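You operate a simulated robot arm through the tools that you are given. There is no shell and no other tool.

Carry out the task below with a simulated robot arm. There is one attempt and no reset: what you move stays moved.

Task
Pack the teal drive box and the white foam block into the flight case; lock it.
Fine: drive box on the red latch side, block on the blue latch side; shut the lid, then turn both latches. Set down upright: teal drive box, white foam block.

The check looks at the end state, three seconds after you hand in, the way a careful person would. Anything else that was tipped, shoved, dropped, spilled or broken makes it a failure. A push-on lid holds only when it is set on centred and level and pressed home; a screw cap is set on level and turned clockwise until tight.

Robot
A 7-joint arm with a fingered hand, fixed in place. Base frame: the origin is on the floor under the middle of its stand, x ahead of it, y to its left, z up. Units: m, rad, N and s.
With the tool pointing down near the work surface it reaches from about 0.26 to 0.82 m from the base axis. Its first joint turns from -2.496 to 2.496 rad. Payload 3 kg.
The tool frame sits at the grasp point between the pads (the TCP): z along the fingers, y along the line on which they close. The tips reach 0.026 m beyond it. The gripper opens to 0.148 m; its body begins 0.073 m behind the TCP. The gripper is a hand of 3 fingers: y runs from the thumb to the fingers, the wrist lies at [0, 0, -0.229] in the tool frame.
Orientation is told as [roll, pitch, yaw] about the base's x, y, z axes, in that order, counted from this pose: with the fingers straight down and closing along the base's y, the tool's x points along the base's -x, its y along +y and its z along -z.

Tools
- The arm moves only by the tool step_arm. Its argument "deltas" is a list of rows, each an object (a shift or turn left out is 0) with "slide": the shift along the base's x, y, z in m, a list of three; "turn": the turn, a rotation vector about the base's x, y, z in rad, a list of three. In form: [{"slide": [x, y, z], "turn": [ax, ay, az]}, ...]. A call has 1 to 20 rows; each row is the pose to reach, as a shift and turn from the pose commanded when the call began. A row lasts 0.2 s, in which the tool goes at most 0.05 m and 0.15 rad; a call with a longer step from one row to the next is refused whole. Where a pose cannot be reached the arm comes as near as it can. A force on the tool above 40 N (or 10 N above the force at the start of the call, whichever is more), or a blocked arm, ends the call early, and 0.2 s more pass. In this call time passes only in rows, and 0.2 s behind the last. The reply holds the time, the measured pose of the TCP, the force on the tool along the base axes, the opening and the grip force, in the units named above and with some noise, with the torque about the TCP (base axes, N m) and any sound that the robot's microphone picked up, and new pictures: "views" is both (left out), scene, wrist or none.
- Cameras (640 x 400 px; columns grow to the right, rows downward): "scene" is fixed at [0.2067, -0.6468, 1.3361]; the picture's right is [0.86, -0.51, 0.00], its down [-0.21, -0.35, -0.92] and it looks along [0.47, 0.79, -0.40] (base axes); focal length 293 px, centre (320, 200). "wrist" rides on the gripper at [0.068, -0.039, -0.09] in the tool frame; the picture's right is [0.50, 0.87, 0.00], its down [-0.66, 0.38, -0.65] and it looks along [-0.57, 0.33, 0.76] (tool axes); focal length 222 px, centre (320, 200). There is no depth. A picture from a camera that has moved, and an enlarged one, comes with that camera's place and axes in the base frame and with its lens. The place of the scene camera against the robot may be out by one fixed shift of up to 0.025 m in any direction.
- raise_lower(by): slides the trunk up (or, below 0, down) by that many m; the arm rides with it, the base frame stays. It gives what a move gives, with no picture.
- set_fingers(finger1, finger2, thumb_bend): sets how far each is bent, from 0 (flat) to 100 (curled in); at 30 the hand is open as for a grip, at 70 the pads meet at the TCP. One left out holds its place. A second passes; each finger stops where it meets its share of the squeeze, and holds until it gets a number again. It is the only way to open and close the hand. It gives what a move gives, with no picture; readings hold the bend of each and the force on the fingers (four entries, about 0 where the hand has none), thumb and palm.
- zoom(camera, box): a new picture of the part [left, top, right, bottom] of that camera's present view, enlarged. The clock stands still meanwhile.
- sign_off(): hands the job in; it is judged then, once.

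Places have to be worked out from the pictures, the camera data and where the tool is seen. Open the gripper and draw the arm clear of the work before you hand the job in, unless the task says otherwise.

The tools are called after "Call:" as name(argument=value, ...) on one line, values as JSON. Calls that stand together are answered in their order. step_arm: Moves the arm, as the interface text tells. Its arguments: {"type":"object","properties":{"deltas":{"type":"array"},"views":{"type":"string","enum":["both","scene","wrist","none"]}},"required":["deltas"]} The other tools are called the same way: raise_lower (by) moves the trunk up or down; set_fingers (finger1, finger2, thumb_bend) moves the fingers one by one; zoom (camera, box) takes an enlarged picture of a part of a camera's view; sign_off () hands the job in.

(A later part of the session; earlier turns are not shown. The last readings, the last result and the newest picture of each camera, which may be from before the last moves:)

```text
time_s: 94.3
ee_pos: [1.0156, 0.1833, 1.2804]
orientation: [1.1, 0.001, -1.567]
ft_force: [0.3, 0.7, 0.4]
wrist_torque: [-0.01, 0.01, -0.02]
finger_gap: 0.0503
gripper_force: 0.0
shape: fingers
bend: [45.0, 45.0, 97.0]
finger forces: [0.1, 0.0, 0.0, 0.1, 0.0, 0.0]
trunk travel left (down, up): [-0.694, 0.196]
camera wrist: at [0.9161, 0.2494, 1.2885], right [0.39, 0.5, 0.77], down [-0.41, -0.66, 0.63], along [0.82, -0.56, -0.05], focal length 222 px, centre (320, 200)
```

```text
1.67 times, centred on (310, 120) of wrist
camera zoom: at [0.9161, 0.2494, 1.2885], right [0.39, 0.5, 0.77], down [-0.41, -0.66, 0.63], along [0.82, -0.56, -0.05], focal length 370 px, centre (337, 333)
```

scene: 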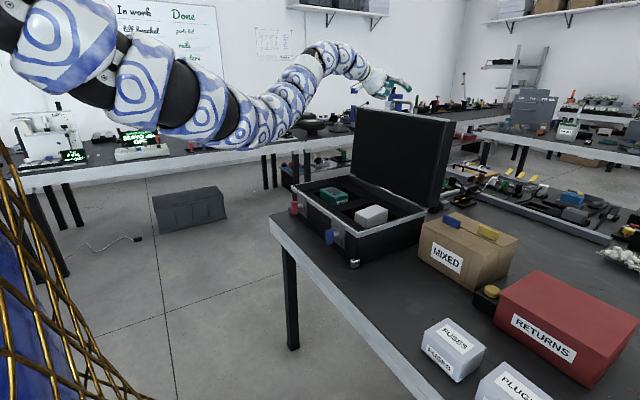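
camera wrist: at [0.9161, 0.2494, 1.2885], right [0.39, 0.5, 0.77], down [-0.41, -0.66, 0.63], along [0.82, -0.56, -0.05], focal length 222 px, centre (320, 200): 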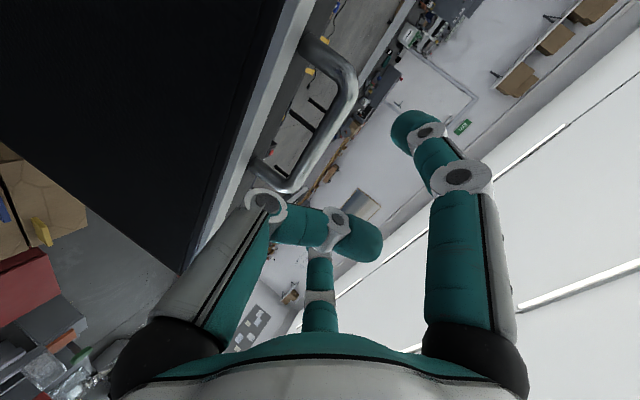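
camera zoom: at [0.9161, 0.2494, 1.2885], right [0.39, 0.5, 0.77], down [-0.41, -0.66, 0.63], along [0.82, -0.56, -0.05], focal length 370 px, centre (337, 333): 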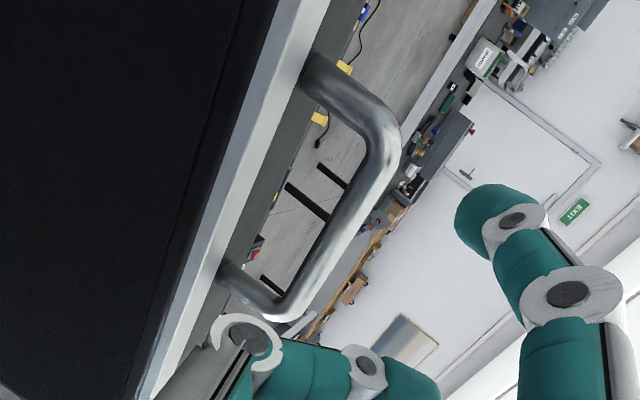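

The two views agree on the bar at about x≈1.06, z≈1.251, and the curled thumb sits just in front of the tool axis as a stop. I'll advance the last few centimetres so the bar lies between thumb and fingers.

Call:
step_arm(deltas=[{"slide": [0.01, 0.001, -0.007]}, {"slide": [0.02, 0.002, -0.014]}, {"slide": [0.028, 0.002, -0.02]}, {"slide": [0.033, 0.002, -0.0235]}], views="both")

Call:
zoom(camera="scene", box=[340, 60, 440, 150])

Call:
zoom(camera="wrist", box=[120, 0, 500, 260])

```text
time_s: 95.3
ee_pos: [1.0484, 0.1837, 1.2579]
orientation: [1.098, 0.001, -1.568]
ft_force: [0.2, 0.1, -0.7]
wrist_torque: [0.01, 0.0, -0.02]
finger_gap: 0.0502
gripper_force: 0.1
shape: fingers
bend: [45.0, 45.0, 97.0]
finger forces: [0.0, 0.0, 0.0, 0.0, 0.0, 0.0]
trunk travel left (down, up): [-0.694, 0.196]
camera wrist: at [0.9488, 0.2523, 1.2662], right [0.39, 0.5, 0.77], down [-0.41, -0.66, 0.63], along [0.82, -0.56, -0.05], focal length 222 px, centre (320, 200)
```

scene: 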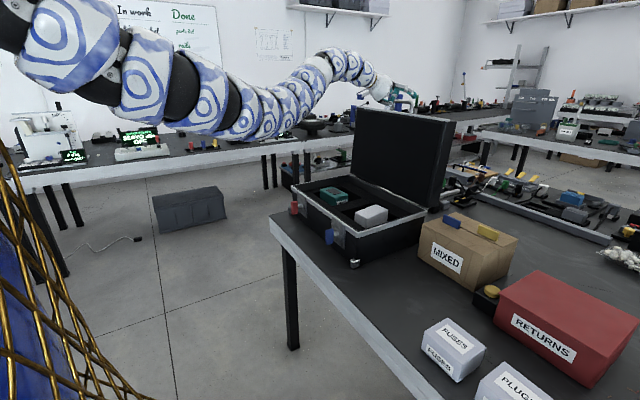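
wrist: 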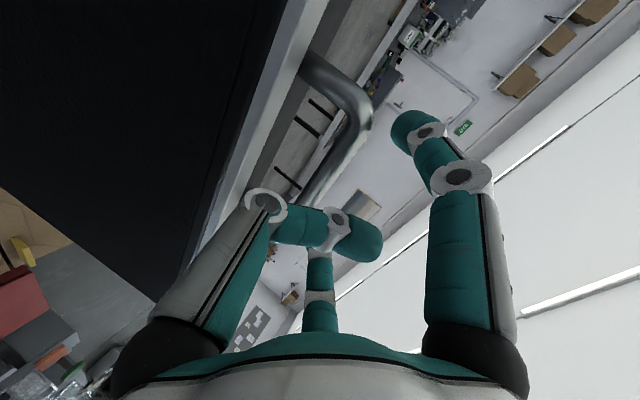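

```text
4.44 times, centred on (390, 105) of scene
camera zoom: at [0.2067, -0.6468, 1.3361], right [0.86, -0.51, 0.0], down [-0.21, -0.35, -0.92], along [0.47, 0.79, -0.4], focal length 1300 px, centre (9, 622)
```

zoom: 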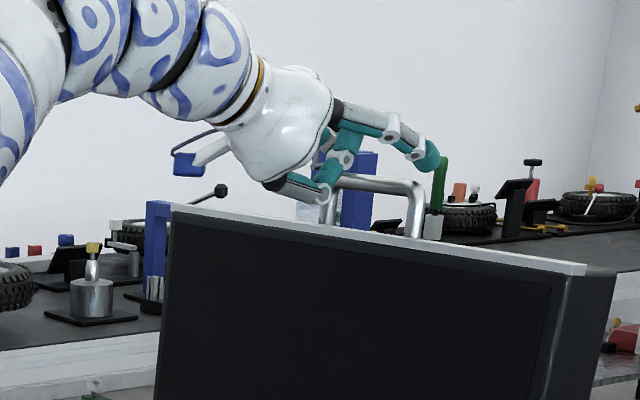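

```text
1.54 times, centred on (310, 130) of wrist
camera zoom: at [0.9488, 0.2523, 1.2662], right [0.39, 0.5, 0.77], down [-0.41, -0.66, 0.63], along [0.82, -0.56, -0.05], focal length 342 px, centre (335, 308)
```

zoom: 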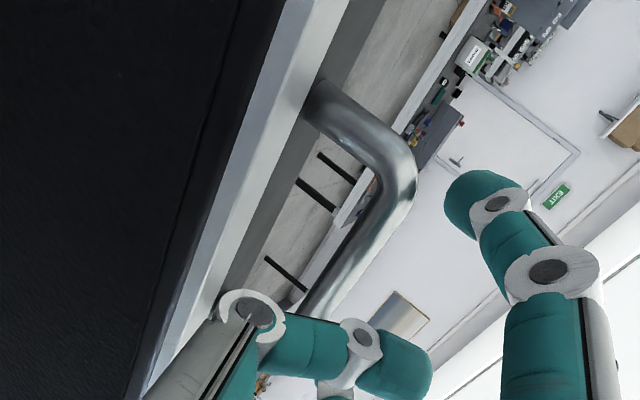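

The bar now lies between the curled thumb and the fingers with no contact force. I'll close the two fingers over it.

Call:
set_fingers(finger1=72, finger2=72)

Call:
zoom(camera="scene", box=[340, 60, 440, 150])

Call:
zoom(camera="wrist", box=[120, 0, 500, 260])

```text
time_s: 96.3
ee_pos: [1.0481, 0.1849, 1.2612]
orientation: [1.101, 0.003, -1.569]
ft_force: [4.1, -1.1, 15.3]
wrist_torque: [-0.01, -0.4, 0.0]
finger_gap: 0.0294
gripper_force: 8.1
shape: fingers
bend: [65.0, 65.0, 97.0]
finger forces: [7.7, 7.8, 0.0, 0.0, 0.0, 0.0]
trunk travel left (down, up): [-0.694, 0.196]
```

```text
4.44 times, centred on (390, 105) of scene
camera zoom: at [0.2067, -0.6468, 1.3361], right [0.86, -0.51, 0.0], down [-0.21, -0.35, -0.92], along [0.47, 0.79, -0.4], focal length 1300 px, centre (9, 622)
```

zoom: 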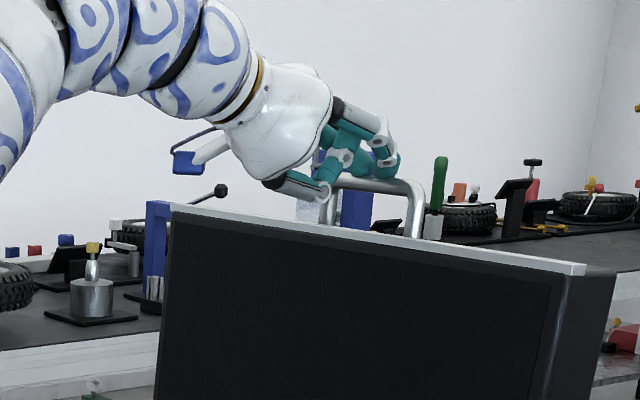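

```text
1.54 times, centred on (310, 130) of wrist
camera zoom: at [0.9477, 0.2518, 1.2676], right [0.39, 0.5, 0.77], down [-0.41, -0.66, 0.63], along [0.82, -0.56, -0.05], focal length 342 px, centre (335, 308)
```

zoom: 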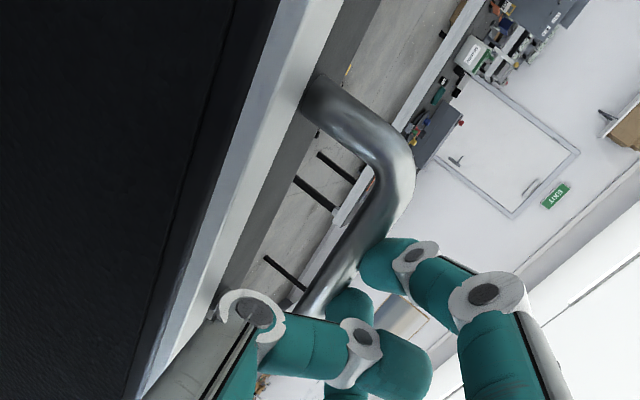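

Both fingers press on the bar (7.7 N each), mostly from above and slightly from behind. I'll pull gently along the lid's arc a couple of centimetres and see if it follows.

Call:
step_arm(deltas=[{"slide": [-0.006, 0, 0.001]}, {"slide": [-0.012, 0, 0.002]}, {"slide": [-0.02, 0, 0.003]}, {"slide": [-0.03, 0, 0.004]}], views="both")

Call:
zoom(camera="scene", box=[340, 60, 460, 160])

Call:
zoom(camera="wrist", box=[120, 0, 500, 260])

```text
time_s: 97.3
ee_pos: [1.0164, 0.1841, 1.2622]
orientation: [1.099, 0.002, -1.568]
ft_force: [4.6, 0.7, 13.1]
wrist_torque: [0.02, -0.36, -0.03]
finger_gap: 0.029
gripper_force: 6.2
shape: fingers
bend: [65.0, 65.0, 97.0]
finger forces: [6.4, 6.5, 0.1, 0.1, 0.0, 0.0]
trunk travel left (down, up): [-0.694, 0.196]
camera wrist: at [0.9169, 0.2513, 1.2707], right [0.39, 0.5, 0.77], down [-0.41, -0.66, 0.63], along [0.82, -0.56, -0.05], focal length 222 px, centre (320, 200)
```

scene: 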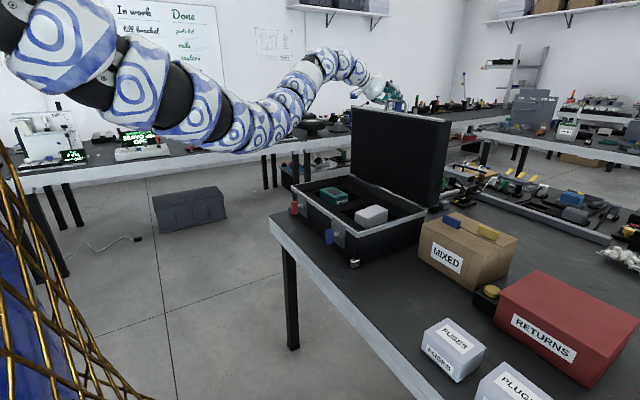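
wrist: 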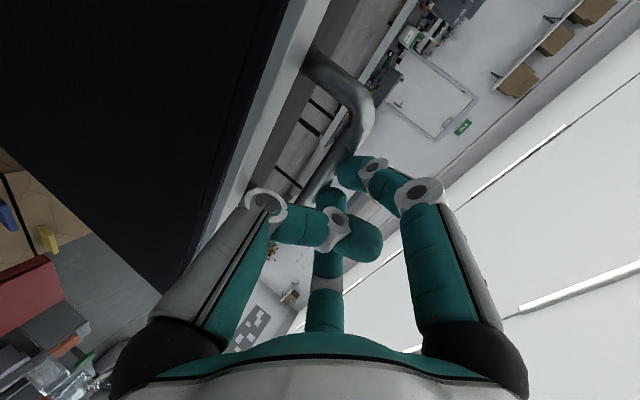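

```text
4.00 times, centred on (400, 110) of scene
camera zoom: at [0.2067, -0.6468, 1.3361], right [0.86, -0.51, 0.0], down [-0.21, -0.35, -0.92], along [0.47, 0.79, -0.4], focal length 1170 px, centre (0, 560)
```

zoom: 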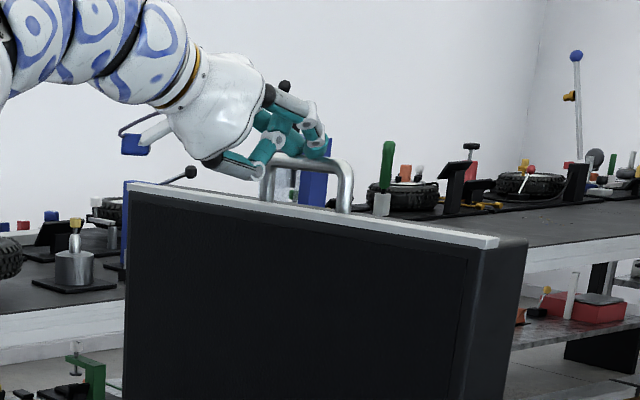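

```text
1.54 times, centred on (310, 130) of wrist
camera zoom: at [0.9169, 0.2513, 1.2707], right [0.39, 0.5, 0.77], down [-0.41, -0.66, 0.63], along [0.82, -0.56, -0.05], focal length 342 px, centre (335, 308)
```

zoom: 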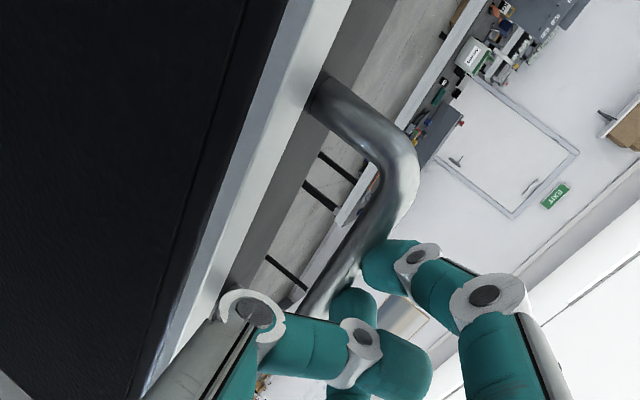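

The lid follows the hand smoothly and is now about vertical. I'll continue along its arc in small moves, checking the force as it nears its balance point.

Call:
step_arm(deltas=[{"slide": [-0.0125, 0, 0.0003]}, {"slide": [-0.025, 0, 0.0004]}, {"slide": [-0.0377, 0, 0.0004]}, {"slide": [-0.05, 0, -0.0005]}], views="both")

Call:
zoom(camera="scene", box=[320, 60, 460, 180])

Call:
zoom(camera="wrist", box=[120, 0, 500, 260])

```text
time_s: 98.3
ee_pos: [0.9677, 0.1851, 1.2623]
orientation: [1.103, 0.003, -1.569]
ft_force: [3.0, 0.7, 18.0]
wrist_torque: [0.01, -0.52, 0.02]
finger_gap: 0.0285
gripper_force: 10.1
shape: fingers
bend: [64.0, 65.0, 97.0]
finger forces: [9.8, 9.8, 0.0, 0.1, 0.0, 0.1]
trunk travel left (down, up): [-0.694, 0.196]
camera wrist: at [0.8679, 0.2511, 1.2701], right [0.39, 0.5, 0.77], down [-0.41, -0.66, 0.63], along [0.82, -0.56, -0.05], focal length 222 px, centre (320, 200)
```

scene: 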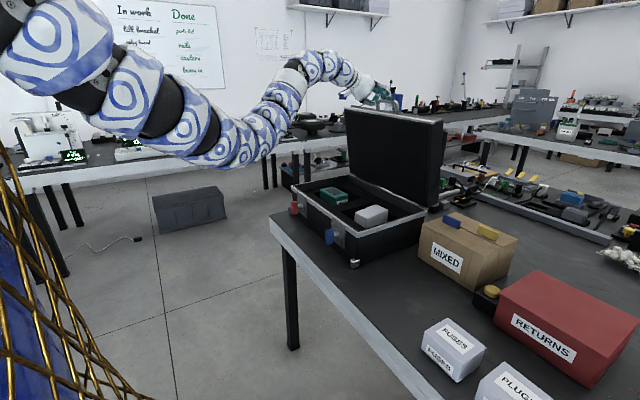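
wrist: 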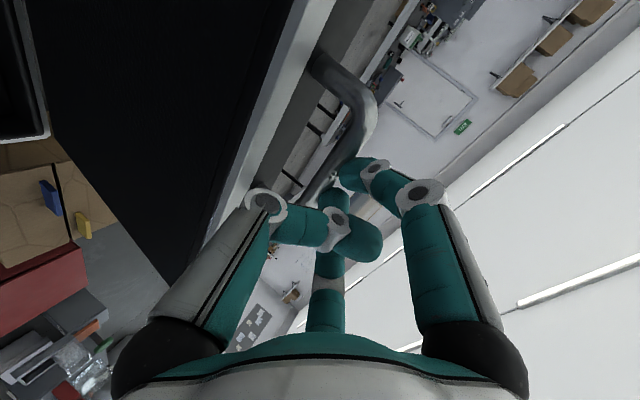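

```text
3.33 times, centred on (390, 120) of scene
camera zoom: at [0.2067, -0.6468, 1.3361], right [0.86, -0.51, 0.0], down [-0.21, -0.35, -0.92], along [0.47, 0.79, -0.4], focal length 975 px, centre (87, 467)
```

zoom: 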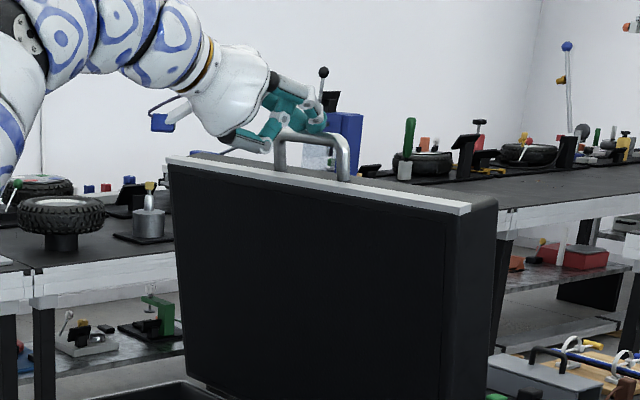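

```text
1.54 times, centred on (310, 130) of wrist
camera zoom: at [0.8679, 0.2511, 1.2701], right [0.39, 0.5, 0.77], down [-0.41, -0.66, 0.63], along [0.82, -0.56, -0.05], focal length 342 px, centre (335, 308)
```

zoom: 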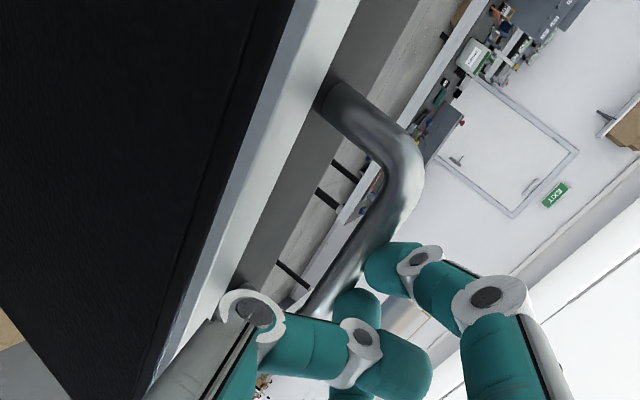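

The lid keeps following and leans forward now; the fingers press a bit harder, so I'll raise the path 3 mm and continue along the arc.

Call:
step_arm(deltas=[{"slide": [-0.0171, 0, 0.0015]}, {"slide": [-0.034, 0, -0.0012]}, {"slide": [-0.0509, 0, -0.0046]}, {"slide": [-0.0673, 0, -0.009]}], views="both")

Call:
zoom(camera="scene", box=[300, 60, 460, 180])

Call:
zoom(camera="wrist", box=[120, 0, 500, 260])

```text
time_s: 99.3
ee_pos: [0.8982, 0.1832, 1.2539]
orientation: [1.099, 0.003, -1.567]
ft_force: [-2.5, 1.3, 16.4]
wrist_torque: [0.01, -0.42, 0.01]
finger_gap: 0.0282
gripper_force: 8.0
shape: fingers
bend: [65.0, 66.0, 97.0]
finger forces: [8.4, 8.4, 0.1, 0.0, 0.0, 0.0]
trunk travel left (down, up): [-0.694, 0.196]
camera wrist: at [0.7994, 0.2512, 1.2612], right [0.39, 0.5, 0.77], down [-0.41, -0.66, 0.63], along [0.82, -0.56, -0.05], focal length 222 px, centre (320, 200)
```

scene: 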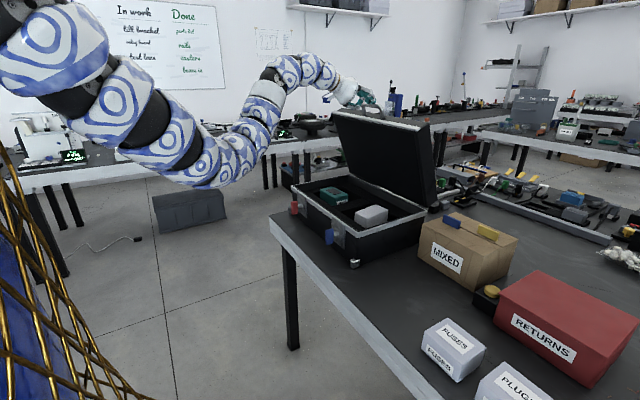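
wrist: 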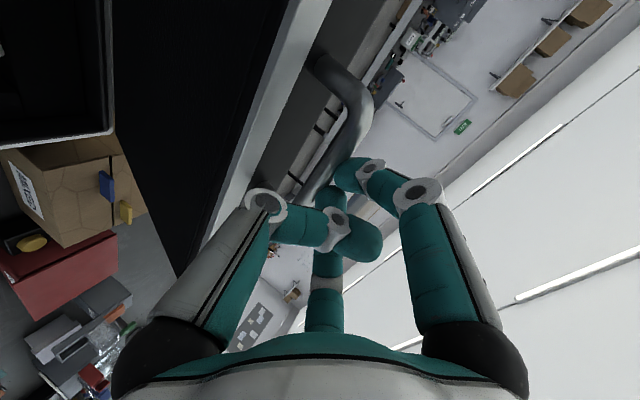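

```text
3.33 times, centred on (380, 120) of scene
camera zoom: at [0.2067, -0.6468, 1.3361], right [0.86, -0.51, 0.0], down [-0.21, -0.35, -0.92], along [0.47, 0.79, -0.4], focal length 975 px, centre (120, 467)
```

zoom: 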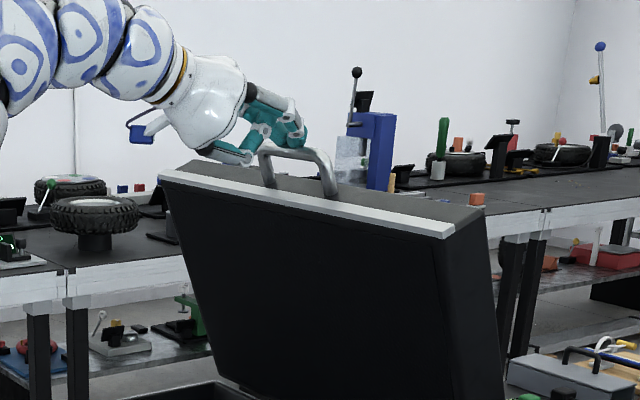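

```text
1.54 times, centred on (310, 130) of wrist
camera zoom: at [0.7994, 0.2512, 1.2612], right [0.39, 0.5, 0.77], down [-0.41, -0.66, 0.63], along [0.82, -0.56, -0.05], focal length 342 px, centre (335, 308)
```

zoom: 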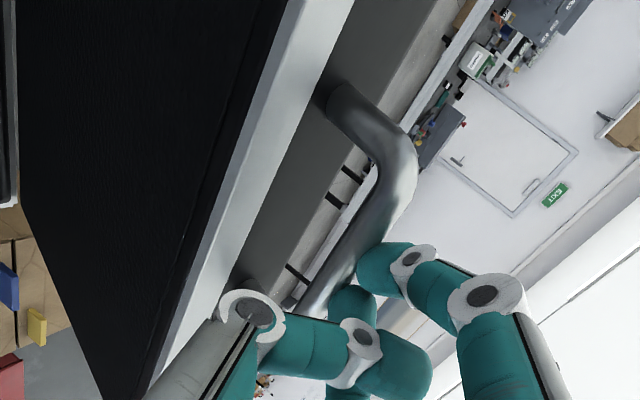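

The lid is leaning about 22° forward and still follows. I'd like to know whether its hinge holds by itself, so I'll ease the fingers slightly; the curled thumb is right in front of the bar as a catch.

Call:
set_fingers(finger1=57, finger2=57)

Call:
zoom(camera="scene", box=[300, 60, 460, 180])

Call:
zoom(camera="wrist", box=[120, 0, 500, 260])

```text
time_s: 100.3
ee_pos: [0.9013, 0.1838, 1.2518]
orientation: [1.099, 0.004, -1.569]
ft_force: [-0.5, 0.0, -0.3]
wrist_torque: [0.05, 0.0, -0.02]
finger_gap: 0.0393
gripper_force: 0.3
shape: fingers
bend: [56.0, 56.0, 97.0]
finger forces: [0.4, 0.5, 0.0, 0.0, 0.0, 0.1]
trunk travel left (down, up): [-0.694, 0.196]
```

```text
3.33 times, centred on (380, 120) of scene
camera zoom: at [0.2067, -0.6468, 1.3361], right [0.86, -0.51, 0.0], down [-0.21, -0.35, -0.92], along [0.47, 0.79, -0.4], focal length 975 px, centre (120, 467)
```

zoom: 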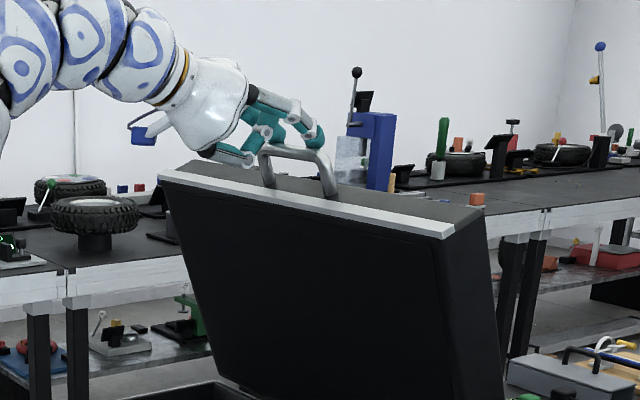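

```text
1.54 times, centred on (310, 130) of wrist
camera zoom: at [0.8014, 0.2513, 1.2596], right [0.39, 0.5, 0.77], down [-0.41, -0.66, 0.63], along [0.82, -0.56, -0.05], focal length 342 px, centre (335, 308)
```

zoom: 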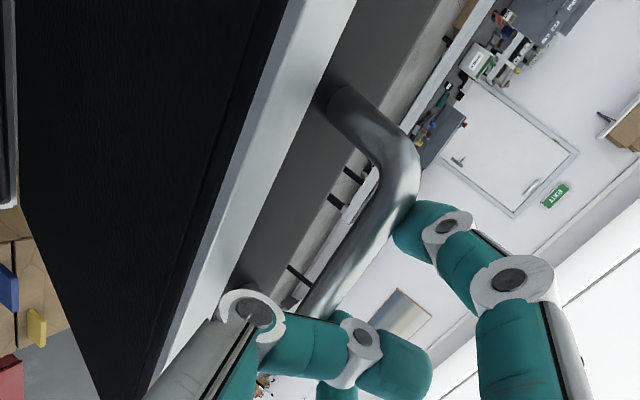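

The lid stays put by itself with near-zero force, so the hinge is stiff enough to hold it anywhere. I'll re-close the fingers on the bar and keep following the arc downward.

Call:
set_fingers(finger1=72, finger2=72)

Call:
step_arm(deltas=[{"slide": [-0.0212, 0, -0.0058]}, {"slide": [-0.0372, 0, -0.011]}, {"slide": [-0.0528, 0, -0.0179]}, {"slide": [-0.0681, 0, -0.0256]}, {"slide": [-0.0829, 0, -0.0342]}], views="both")

Call:
zoom(camera="scene", box=[280, 60, 460, 200])

```text
time_s: 101.3
ee_pos: [0.9008, 0.1842, 1.2536]
orientation: [1.1, 0.002, -1.569]
ft_force: [1.0, 0.6, 3.9]
wrist_torque: [-0.01, -0.07, 0.0]
finger_gap: 0.0292
gripper_force: 2.5
shape: fingers
bend: [71.0, 71.0, 97.0]
finger forces: [2.8, 2.8, 0.0, 0.0, 0.0, 0.1]
trunk travel left (down, up): [-0.694, 0.196]
```

```text
time_s: 102.5
ee_pos: [0.8185, 0.1848, 1.2171]
orientation: [1.099, 0.003, -1.568]
ft_force: [1.6, 0.0, 1.3]
wrist_torque: [0.01, -0.07, 0.02]
finger_gap: 0.0291
gripper_force: 0.2
shape: fingers
bend: [71.0, 71.0, 97.0]
finger forces: [0.0, 0.0, 0.1, 0.1, 0.0, 0.0]
trunk travel left (down, up): [-0.694, 0.196]
camera wrist: at [0.7184, 0.2519, 1.2251], right [0.39, 0.5, 0.77], down [-0.41, -0.66, 0.63], along [0.82, -0.56, -0.05], focal length 222 px, centre (320, 200)
```

scene: 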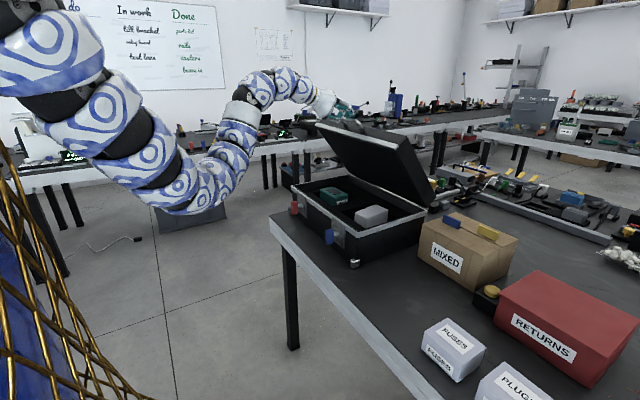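
wrist: 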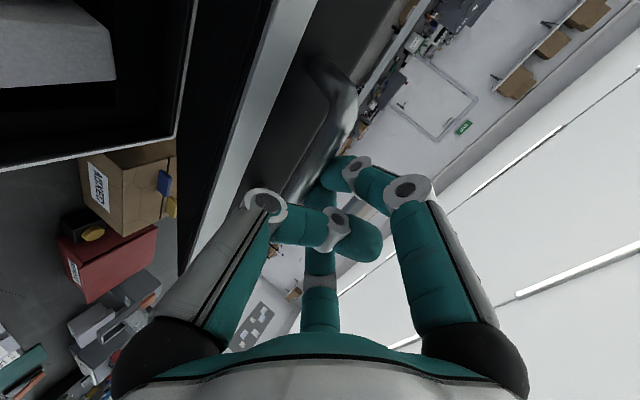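

```text
2.86 times, centred on (370, 130) of scene
camera zoom: at [0.2067, -0.6468, 1.3361], right [0.86, -0.51, 0.0], down [-0.21, -0.35, -0.92], along [0.47, 0.79, -0.4], focal length 836 px, centre (177, 400)
```

zoom: 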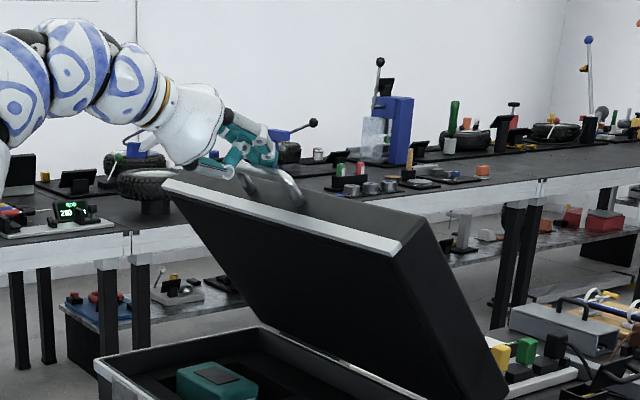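

The lid is about halfway down and following well. I'll continue along the arc.

Call:
step_arm(deltas=[{"slide": [-0.0144, 0, -0.0092]}, {"slide": [-0.0284, 0, -0.0191]}, {"slide": [-0.0417, 0, -0.0297]}, {"slide": [-0.0547, 0, -0.041]}, {"slide": [-0.0669, 0, -0.0529]}, {"slide": [-0.0786, 0, -0.0654]}], views="both")

Call:
zoom(camera="scene", box=[280, 60, 460, 200])

```text
time_s: 103.9
ee_pos: [0.7383, 0.1839, 1.1524]
orientation: [1.1, 0.002, -1.568]
ft_force: [0.8, -1.2, 0.5]
wrist_torque: [0.01, -0.02, 0.02]
finger_gap: 0.0297
gripper_force: 0.0
shape: fingers
bend: [71.0, 71.0, 97.0]
finger forces: [0.0, 0.0, 0.0, 0.0, 0.1, 0.1]
trunk travel left (down, up): [-0.694, 0.196]
camera wrist: at [0.6399, 0.2514, 1.16], right [0.39, 0.5, 0.77], down [-0.41, -0.66, 0.63], along [0.82, -0.56, -0.05], focal length 222 px, centre (320, 200)
```

scene: 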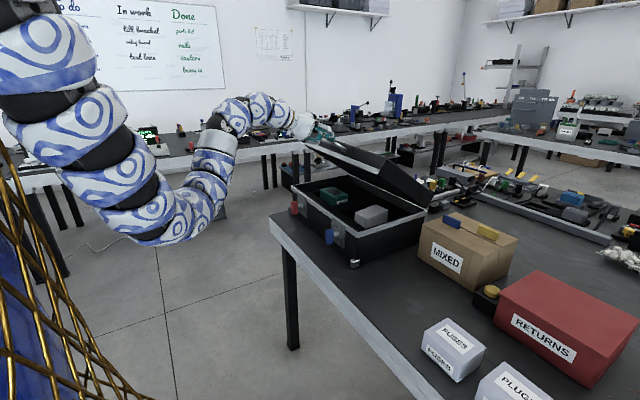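
wrist: 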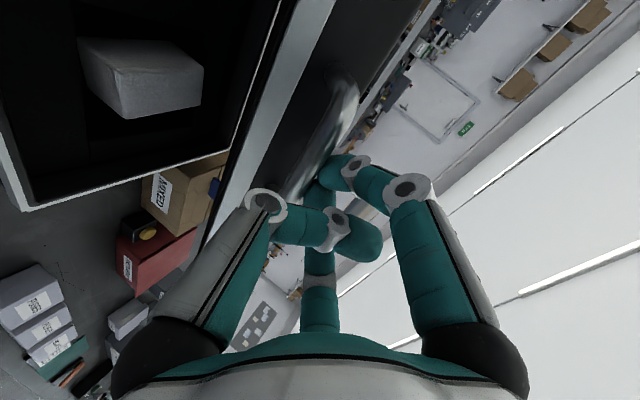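

```text
2.86 times, centred on (370, 130) of scene
camera zoom: at [0.2067, -0.6468, 1.3361], right [0.86, -0.51, 0.0], down [-0.21, -0.35, -0.92], along [0.47, 0.79, -0.4], focal length 836 px, centre (177, 400)
```

zoom: 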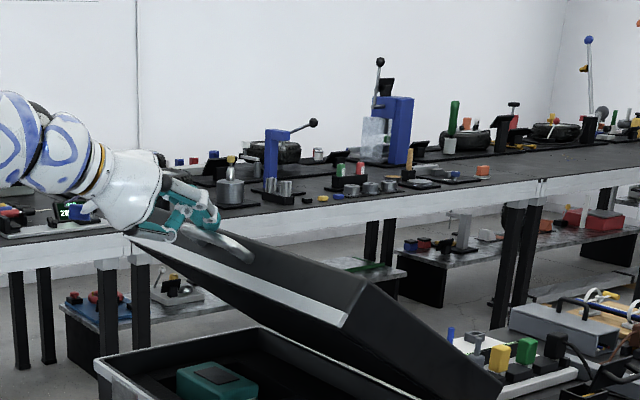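

About a third of the swing is left and all forces are tiny. I'll keep going.

Call:
step_arm(deltas=[{"slide": [-0.011, 0, -0.013]}, {"slide": [-0.0214, 0, -0.0267]}, {"slide": [-0.031, 0, -0.0407]}, {"slide": [-0.04, 0, -0.0553]}, {"slide": [-0.0483, 0, -0.0703]}, {"slide": [-0.0557, 0, -0.0857]}], views="both")

Call:
zoom(camera="scene", box=[270, 90, 450, 230])

```text
time_s: 105.3
ee_pos: [0.6825, 0.1843, 1.067]
orientation: [1.099, 0.0, -1.566]
ft_force: [-0.3, 0.4, -0.2]
wrist_torque: [-0.05, 0.0, 0.0]
finger_gap: 0.03
gripper_force: 0.0
shape: fingers
bend: [71.0, 71.0, 97.0]
finger forces: [0.0, 0.0, 0.0, 0.0, 0.0, 0.0]
trunk travel left (down, up): [-0.694, 0.196]
camera wrist: at [0.5829, 0.2508, 1.0741], right [0.39, 0.5, 0.77], down [-0.41, -0.66, 0.63], along [0.82, -0.56, -0.05], focal length 222 px, centre (320, 200)
```

scene: 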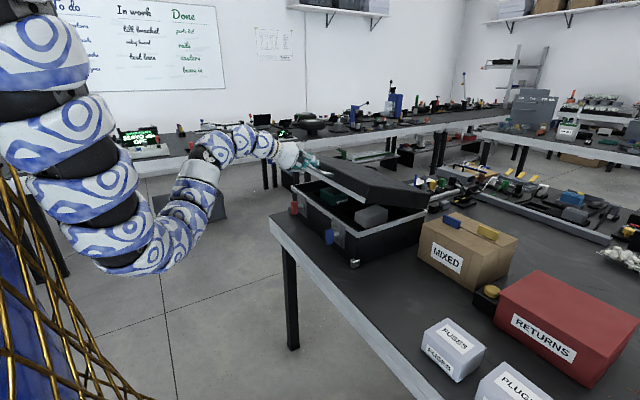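
wrist: 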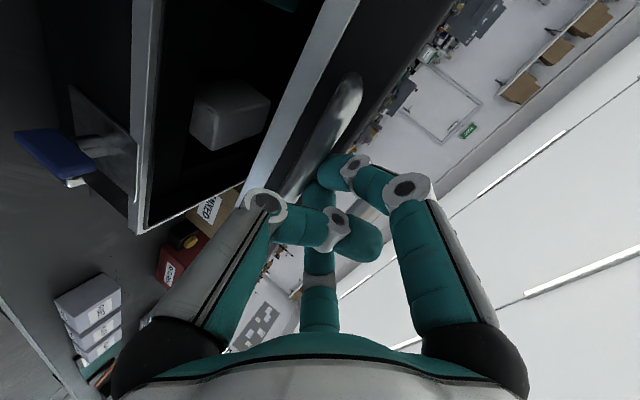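

```text
2.86 times, centred on (360, 160) of scene
camera zoom: at [0.2067, -0.6468, 1.3361], right [0.86, -0.51, 0.0], down [-0.21, -0.35, -0.92], along [0.47, 0.79, -0.4], focal length 836 px, centre (206, 314)
```

zoom: 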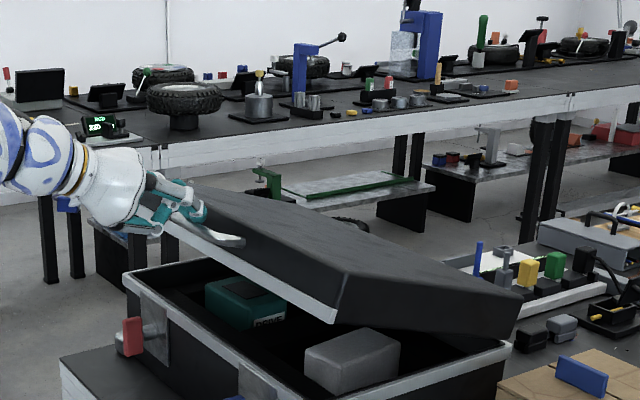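

The lid is about 20° from closed, and both items sit below the rim line. I'll continue down the last part of the arc.

Call:
step_arm(deltas=[{"slide": [-0.0067, 0, -0.0158]}, {"slide": [-0.0126, 0, -0.0318]}, {"slide": [-0.0176, 0, -0.0482]}, {"slide": [-0.022, 0, -0.0647]}], views="both")

Call:
zoom(camera="scene", box=[270, 110, 450, 270])

```text
time_s: 106.3
ee_pos: [0.6604, 0.1837, 1.0018]
orientation: [1.098, 0.003, -1.569]
ft_force: [0.6, -0.1, -0.4]
wrist_torque: [0.02, 0.02, -0.01]
finger_gap: 0.0299
gripper_force: 0.0
shape: fingers
bend: [71.0, 71.0, 97.0]
finger forces: [0.0, 0.0, 0.0, 0.0, 0.0, 0.0]
trunk travel left (down, up): [-0.694, 0.196]
camera wrist: at [0.561, 0.2506, 1.0095], right [0.39, 0.5, 0.77], down [-0.41, -0.66, 0.63], along [0.82, -0.56, -0.05], focal length 222 px, centre (320, 200)
```

scene: 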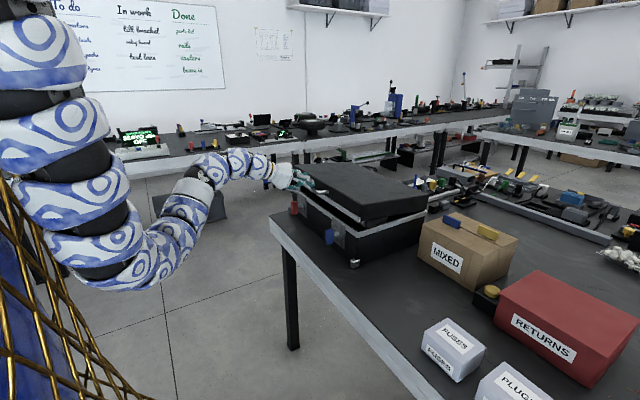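
wrist: 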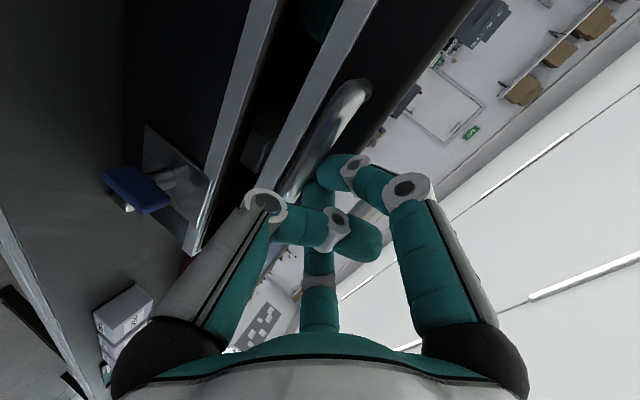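

```text
2.50 times, centred on (360, 190) of scene
camera zoom: at [0.2067, -0.6468, 1.3361], right [0.86, -0.51, 0.0], down [-0.21, -0.35, -0.92], along [0.47, 0.79, -0.4], focal length 731 px, centre (220, 225)
```

zoom: 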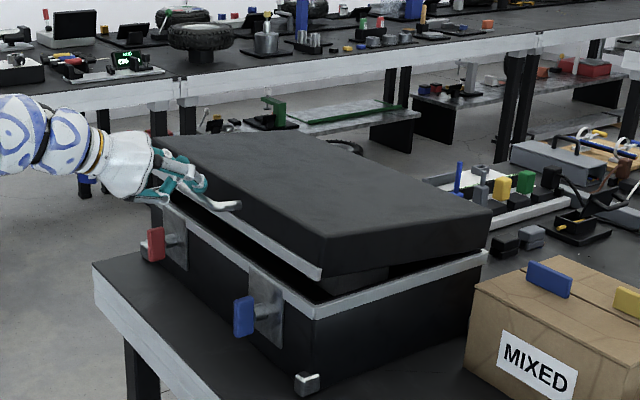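

Nearly shut. I'll follow the last few centimetres slowly, watching the force for the rim contact.

Call:
step_arm(deltas=[{"slide": [-0.0018, 0, -0.0084]}, {"slide": [-0.0033, 0, -0.0168]}, {"slide": [-0.0046, 0, -0.025]}, {"slide": [-0.0059, 0, -0.0337]}, {"slide": [-0.0065, 0, -0.041]}], views="both")

Call:
zoom(camera="scene", box=[270, 110, 450, 270])

```text
time_s: 107.5
ee_pos: [0.6534, 0.1838, 0.962]
orientation: [1.101, 0.002, -1.57]
ft_force: [-3.3, -0.2, 9.2]
wrist_torque: [0.02, -0.14, 0.01]
finger_gap: 0.0288
gripper_force: 6.3
shape: fingers
bend: [71.0, 71.0, 97.0]
finger forces: [6.4, 6.5, 0.0, 0.0, 0.0, 0.0]
trunk travel left (down, up): [-0.694, 0.196]
camera wrist: at [0.5541, 0.251, 0.9691], right [0.39, 0.5, 0.77], down [-0.41, -0.66, 0.63], along [0.82, -0.56, -0.05], focal length 222 px, centre (320, 200)
```

scene: 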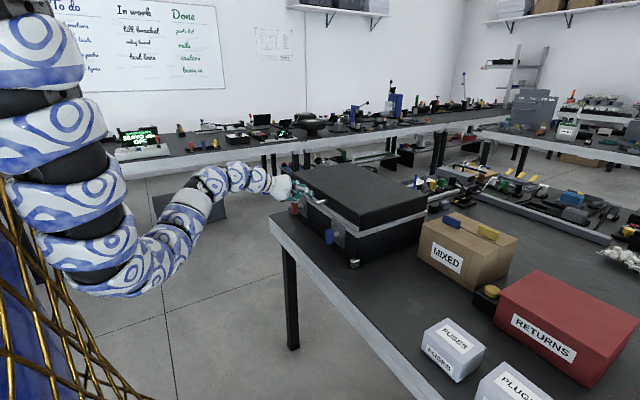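
wrist: 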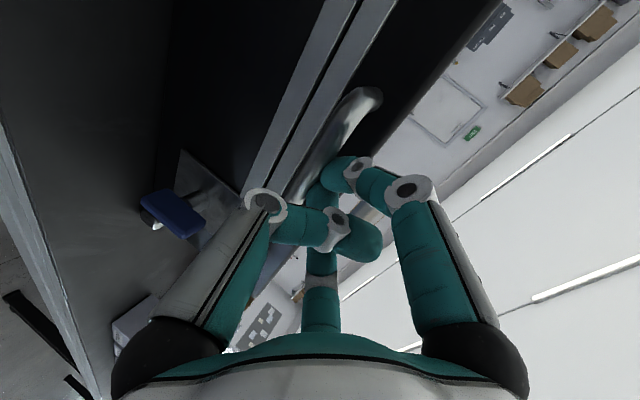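

```text
2.50 times, centred on (360, 190) of scene
camera zoom: at [0.2067, -0.6468, 1.3361], right [0.86, -0.51, 0.0], down [-0.21, -0.35, -0.92], along [0.47, 0.79, -0.4], focal length 731 px, centre (220, 225)
```

zoom: 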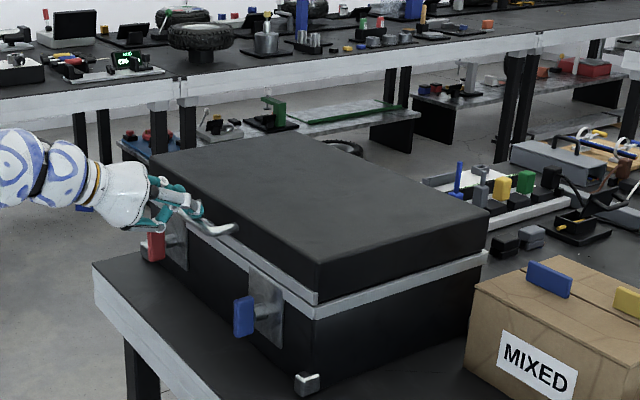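

Contact force is now about 9 N. I'll zoom in to see whether the rims have met or a gap remains.

Call:
zoom(camera="scene", box=[300, 180, 440, 270])

Call:
zoom(camera="wrist", box=[220, 0, 420, 200])

```text
4.44 times, centred on (370, 225) of scene
camera zoom: at [0.2067, -0.6468, 1.3361], right [0.86, -0.51, 0.0], down [-0.21, -0.35, -0.92], along [0.47, 0.79, -0.4], focal length 1300 px, centre (98, 89)
```

zoom: 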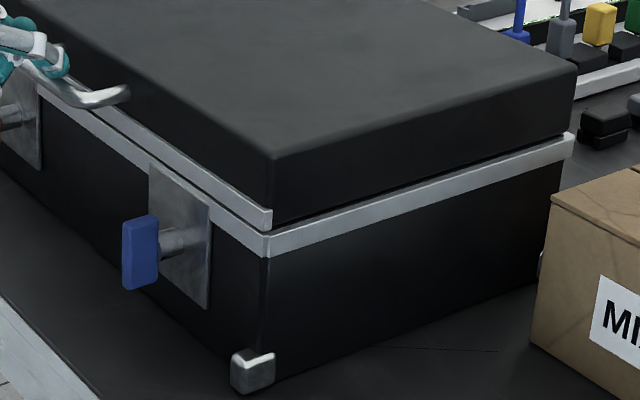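

```text
2.00 times, centred on (320, 100) of wrist
camera zoom: at [0.5541, 0.251, 0.9691], right [0.39, 0.5, 0.77], down [-0.41, -0.66, 0.63], along [0.82, -0.56, -0.05], focal length 444 px, centre (320, 400)
```

zoom: 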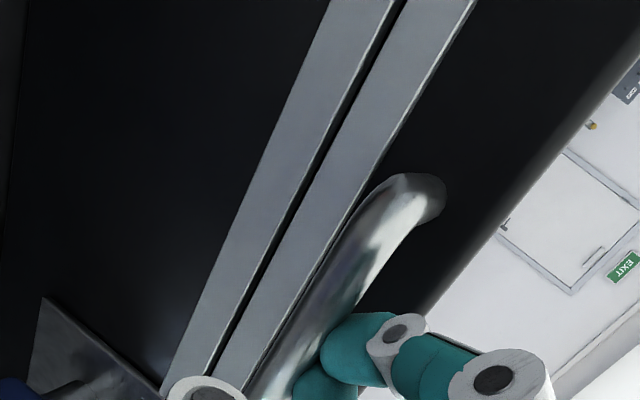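

A gap of about 5 mm remains at the front. I'll press the bar down a little further until it seats.

Call:
step_arm(deltas=[{"slide": [0, 0, -0.004]}, {"slide": [0, 0, -0.008]}, {"slide": [0, 0, -0.011]}], views="both")

Call:
zoom(camera="scene", box=[300, 180, 440, 270])

Call:
zoom(camera="wrist", box=[220, 0, 420, 200])

```text
time_s: 108.3
ee_pos: [0.655, 0.1841, 0.9512]
orientation: [1.101, 0.001, -1.569]
ft_force: [-0.9, -0.5, 23.4]
wrist_torque: [0.0, -0.44, 0.0]
finger_gap: 0.0262
gripper_force: 12.2
shape: fingers
bend: [71.0, 71.0, 97.0]
finger forces: [12.3, 12.1, 0.1, 0.0, 0.0, 0.1]
trunk travel left (down, up): [-0.694, 0.196]
camera wrist: at [0.5549, 0.2511, 0.959], right [0.39, 0.5, 0.77], down [-0.41, -0.66, 0.63], along [0.82, -0.56, -0.05], focal length 222 px, centre (320, 200)
```

scene: 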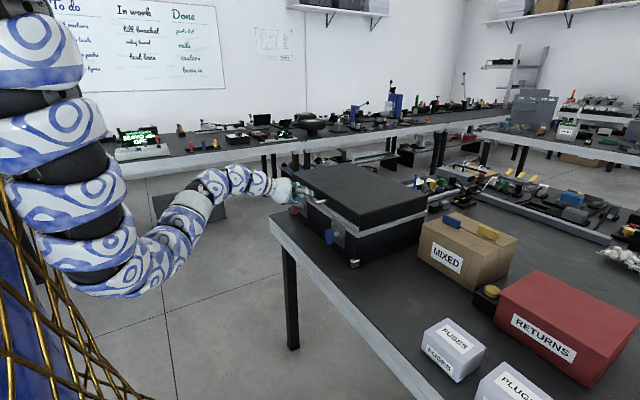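
wrist: 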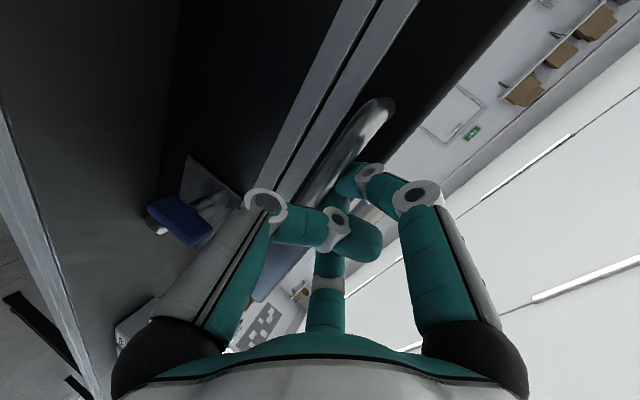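

```text
4.44 times, centred on (370, 225) of scene
camera zoom: at [0.2067, -0.6468, 1.3361], right [0.86, -0.51, 0.0], down [-0.21, -0.35, -0.92], along [0.47, 0.79, -0.4], focal length 1300 px, centre (98, 89)
```

zoom: 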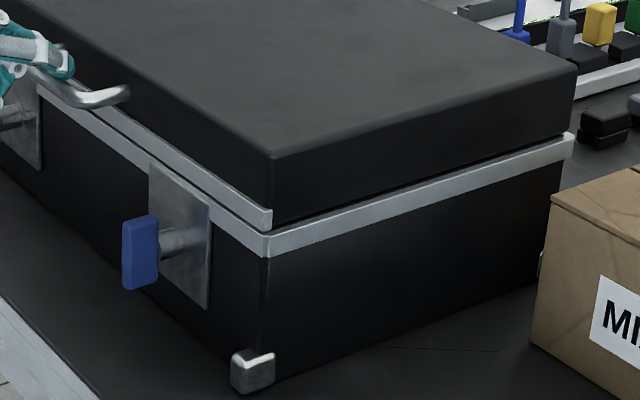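

```text
2.00 times, centred on (320, 100) of wrist
camera zoom: at [0.5549, 0.2511, 0.959], right [0.39, 0.5, 0.77], down [-0.41, -0.66, 0.63], along [0.82, -0.56, -0.05], focal length 444 px, centre (320, 400)
```

zoom: 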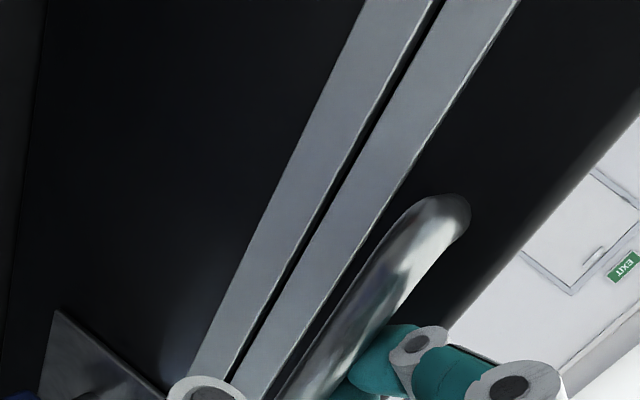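

The lid top measures level front to back (z≈0.972), and pressing to 23 N moved nothing, so it is shut. I'll open the fingers and back the hand away from the handle.

Call:
set_fingers(finger1=42, finger2=42)

Call:
step_arm(deltas=[{"slide": [-0.015, 0, 0.012]}, {"slide": [-0.04, 0, 0.025]}, {"slide": [-0.07, 0, 0.045]}, {"slide": [-0.1, 0, 0.065]}], views="both")

Call:
zoom(camera="scene", box=[270, 150, 430, 280])

Call:
zoom(camera="wrist", box=[100, 40, 420, 260])

```text
time_s: 109.3
ee_pos: [0.6546, 0.1847, 0.9504]
orientation: [1.098, 0.001, -1.569]
ft_force: [-0.1, -0.4, 0.1]
wrist_torque: [0.0, 0.01, 0.02]
finger_gap: 0.0532
gripper_force: 0.0
shape: fingers
bend: [42.0, 42.0, 97.0]
finger forces: [0.1, 0.1, 0.0, 0.0, 0.0, 0.0]
trunk travel left (down, up): [-0.694, 0.196]
```

```text
time_s: 110.3
ee_pos: [0.5549, 0.1861, 1.0178]
orientation: [1.098, 0.002, -1.569]
ft_force: [-0.4, -0.4, 0.6]
wrist_torque: [0.01, -0.01, 0.0]
finger_gap: 0.0534
gripper_force: 0.1
shape: fingers
bend: [42.0, 42.0, 97.0]
finger forces: [0.1, 0.0, 0.0, 0.0, 0.1, 0.0]
trunk travel left (down, up): [-0.694, 0.196]
camera wrist: at [0.4547, 0.253, 1.0246], right [0.39, 0.5, 0.77], down [-0.41, -0.66, 0.63], along [0.82, -0.56, -0.05], focal length 222 px, centre (320, 200)
```

scene: 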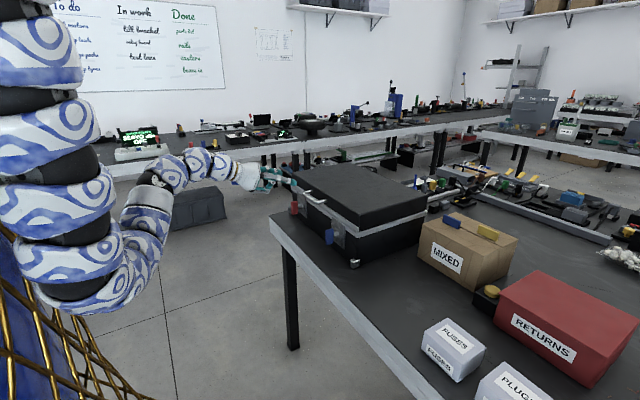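
wrist: 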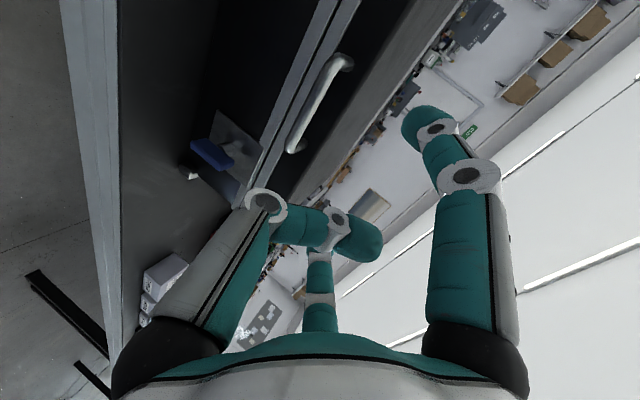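

```text
3.08 times, centred on (350, 215) of scene
camera zoom: at [0.2067, -0.6468, 1.3361], right [0.86, -0.51, 0.0], down [-0.21, -0.35, -0.92], along [0.47, 0.79, -0.4], focal length 900 px, centre (228, 154)
```

zoom: 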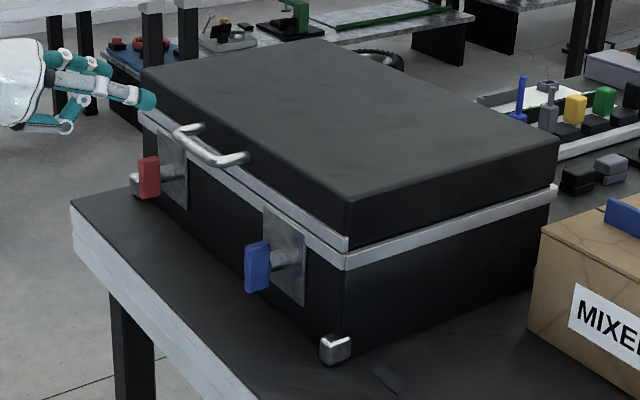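

```text
1.82 times, centred on (260, 150) of wrist
camera zoom: at [0.4547, 0.253, 1.0246], right [0.39, 0.5, 0.77], down [-0.41, -0.66, 0.63], along [0.82, -0.56, -0.05], focal length 404 px, centre (429, 291)
```

zoom: 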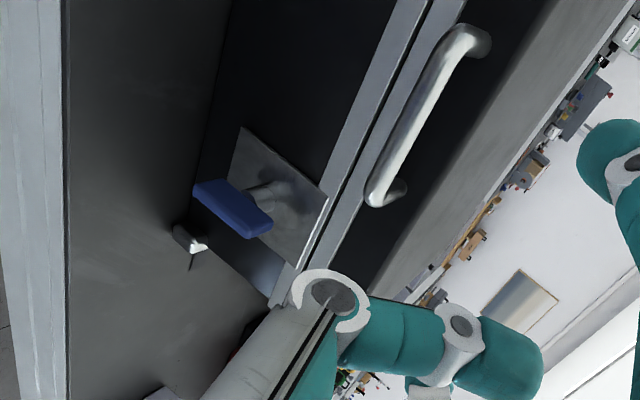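

The lid is shut with a uniform seam. Each latch is a vertical wing paddle on a shaft (blue near [0.670, 0.048, 0.858], red near [0.670, 0.305, 0.862]), so I'll grip the paddles across y with the tool pointing forward and twist. First I level the tool to point straight ahead.

Call:
set_fingers(finger1=45, finger2=45, thumb_bend=45)

Call:
step_arm(deltas=[{"slide": [0, -0.02, 0], "turn": [0, -0.12, 0]}, {"slide": [0, -0.04, 0], "turn": [0, -0.24, 0]}, {"slide": [0, -0.06, 0], "turn": [0, -0.36, 0]}, {"slide": [0, -0.08, 0], "turn": [0, -0.473, 0]}], views="both")

```text
time_s: 111.3
ee_pos: [0.5552, 0.1871, 1.0168]
orientation: [1.098, 0.003, -1.569]
ft_force: [-0.4, -0.4, 0.2]
wrist_torque: [0.01, 0.01, 0.02]
finger_gap: 0.0789
gripper_force: 0.1
shape: fingers
bend: [45.0, 45.0, 45.0]
finger forces: [0.0, 0.1, 0.1, 0.1, 0.0, 0.0]
trunk travel left (down, up): [-0.694, 0.196]
```

```text
time_s: 112.3
ee_pos: [0.5559, 0.1032, 1.0178]
orientation: [1.572, 0.002, -1.567]
ft_force: [1.0, -0.2, 0.7]
wrist_torque: [-0.02, 0.01, 0.0]
finger_gap: 0.0786
gripper_force: 0.0
shape: fingers
bend: [45.0, 45.0, 45.0]
finger forces: [0.0, 0.1, 0.0, 0.1, 0.0, 0.1]
trunk travel left (down, up): [-0.694, 0.196]
camera wrist: at [0.4646, 0.1711, 0.9795], right [0.0, 0.5, 0.87], down [-0.65, -0.66, 0.38], along [0.76, -0.56, 0.33], focal length 222 px, centre (320, 200)
```

scene: 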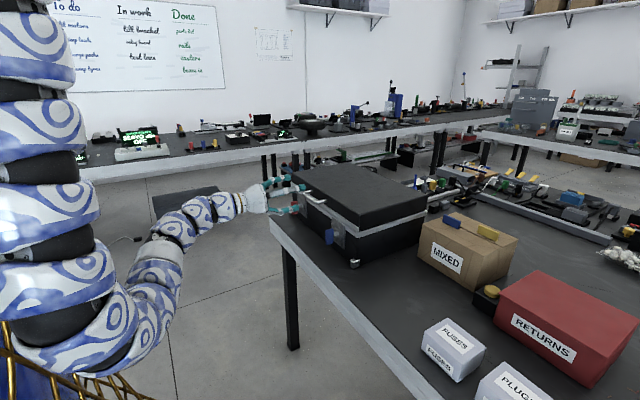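
wrist: 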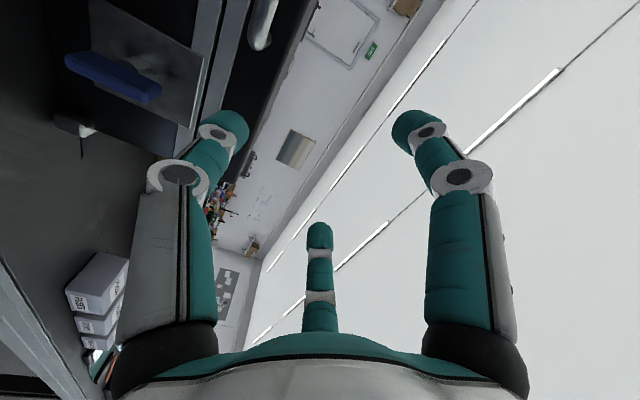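

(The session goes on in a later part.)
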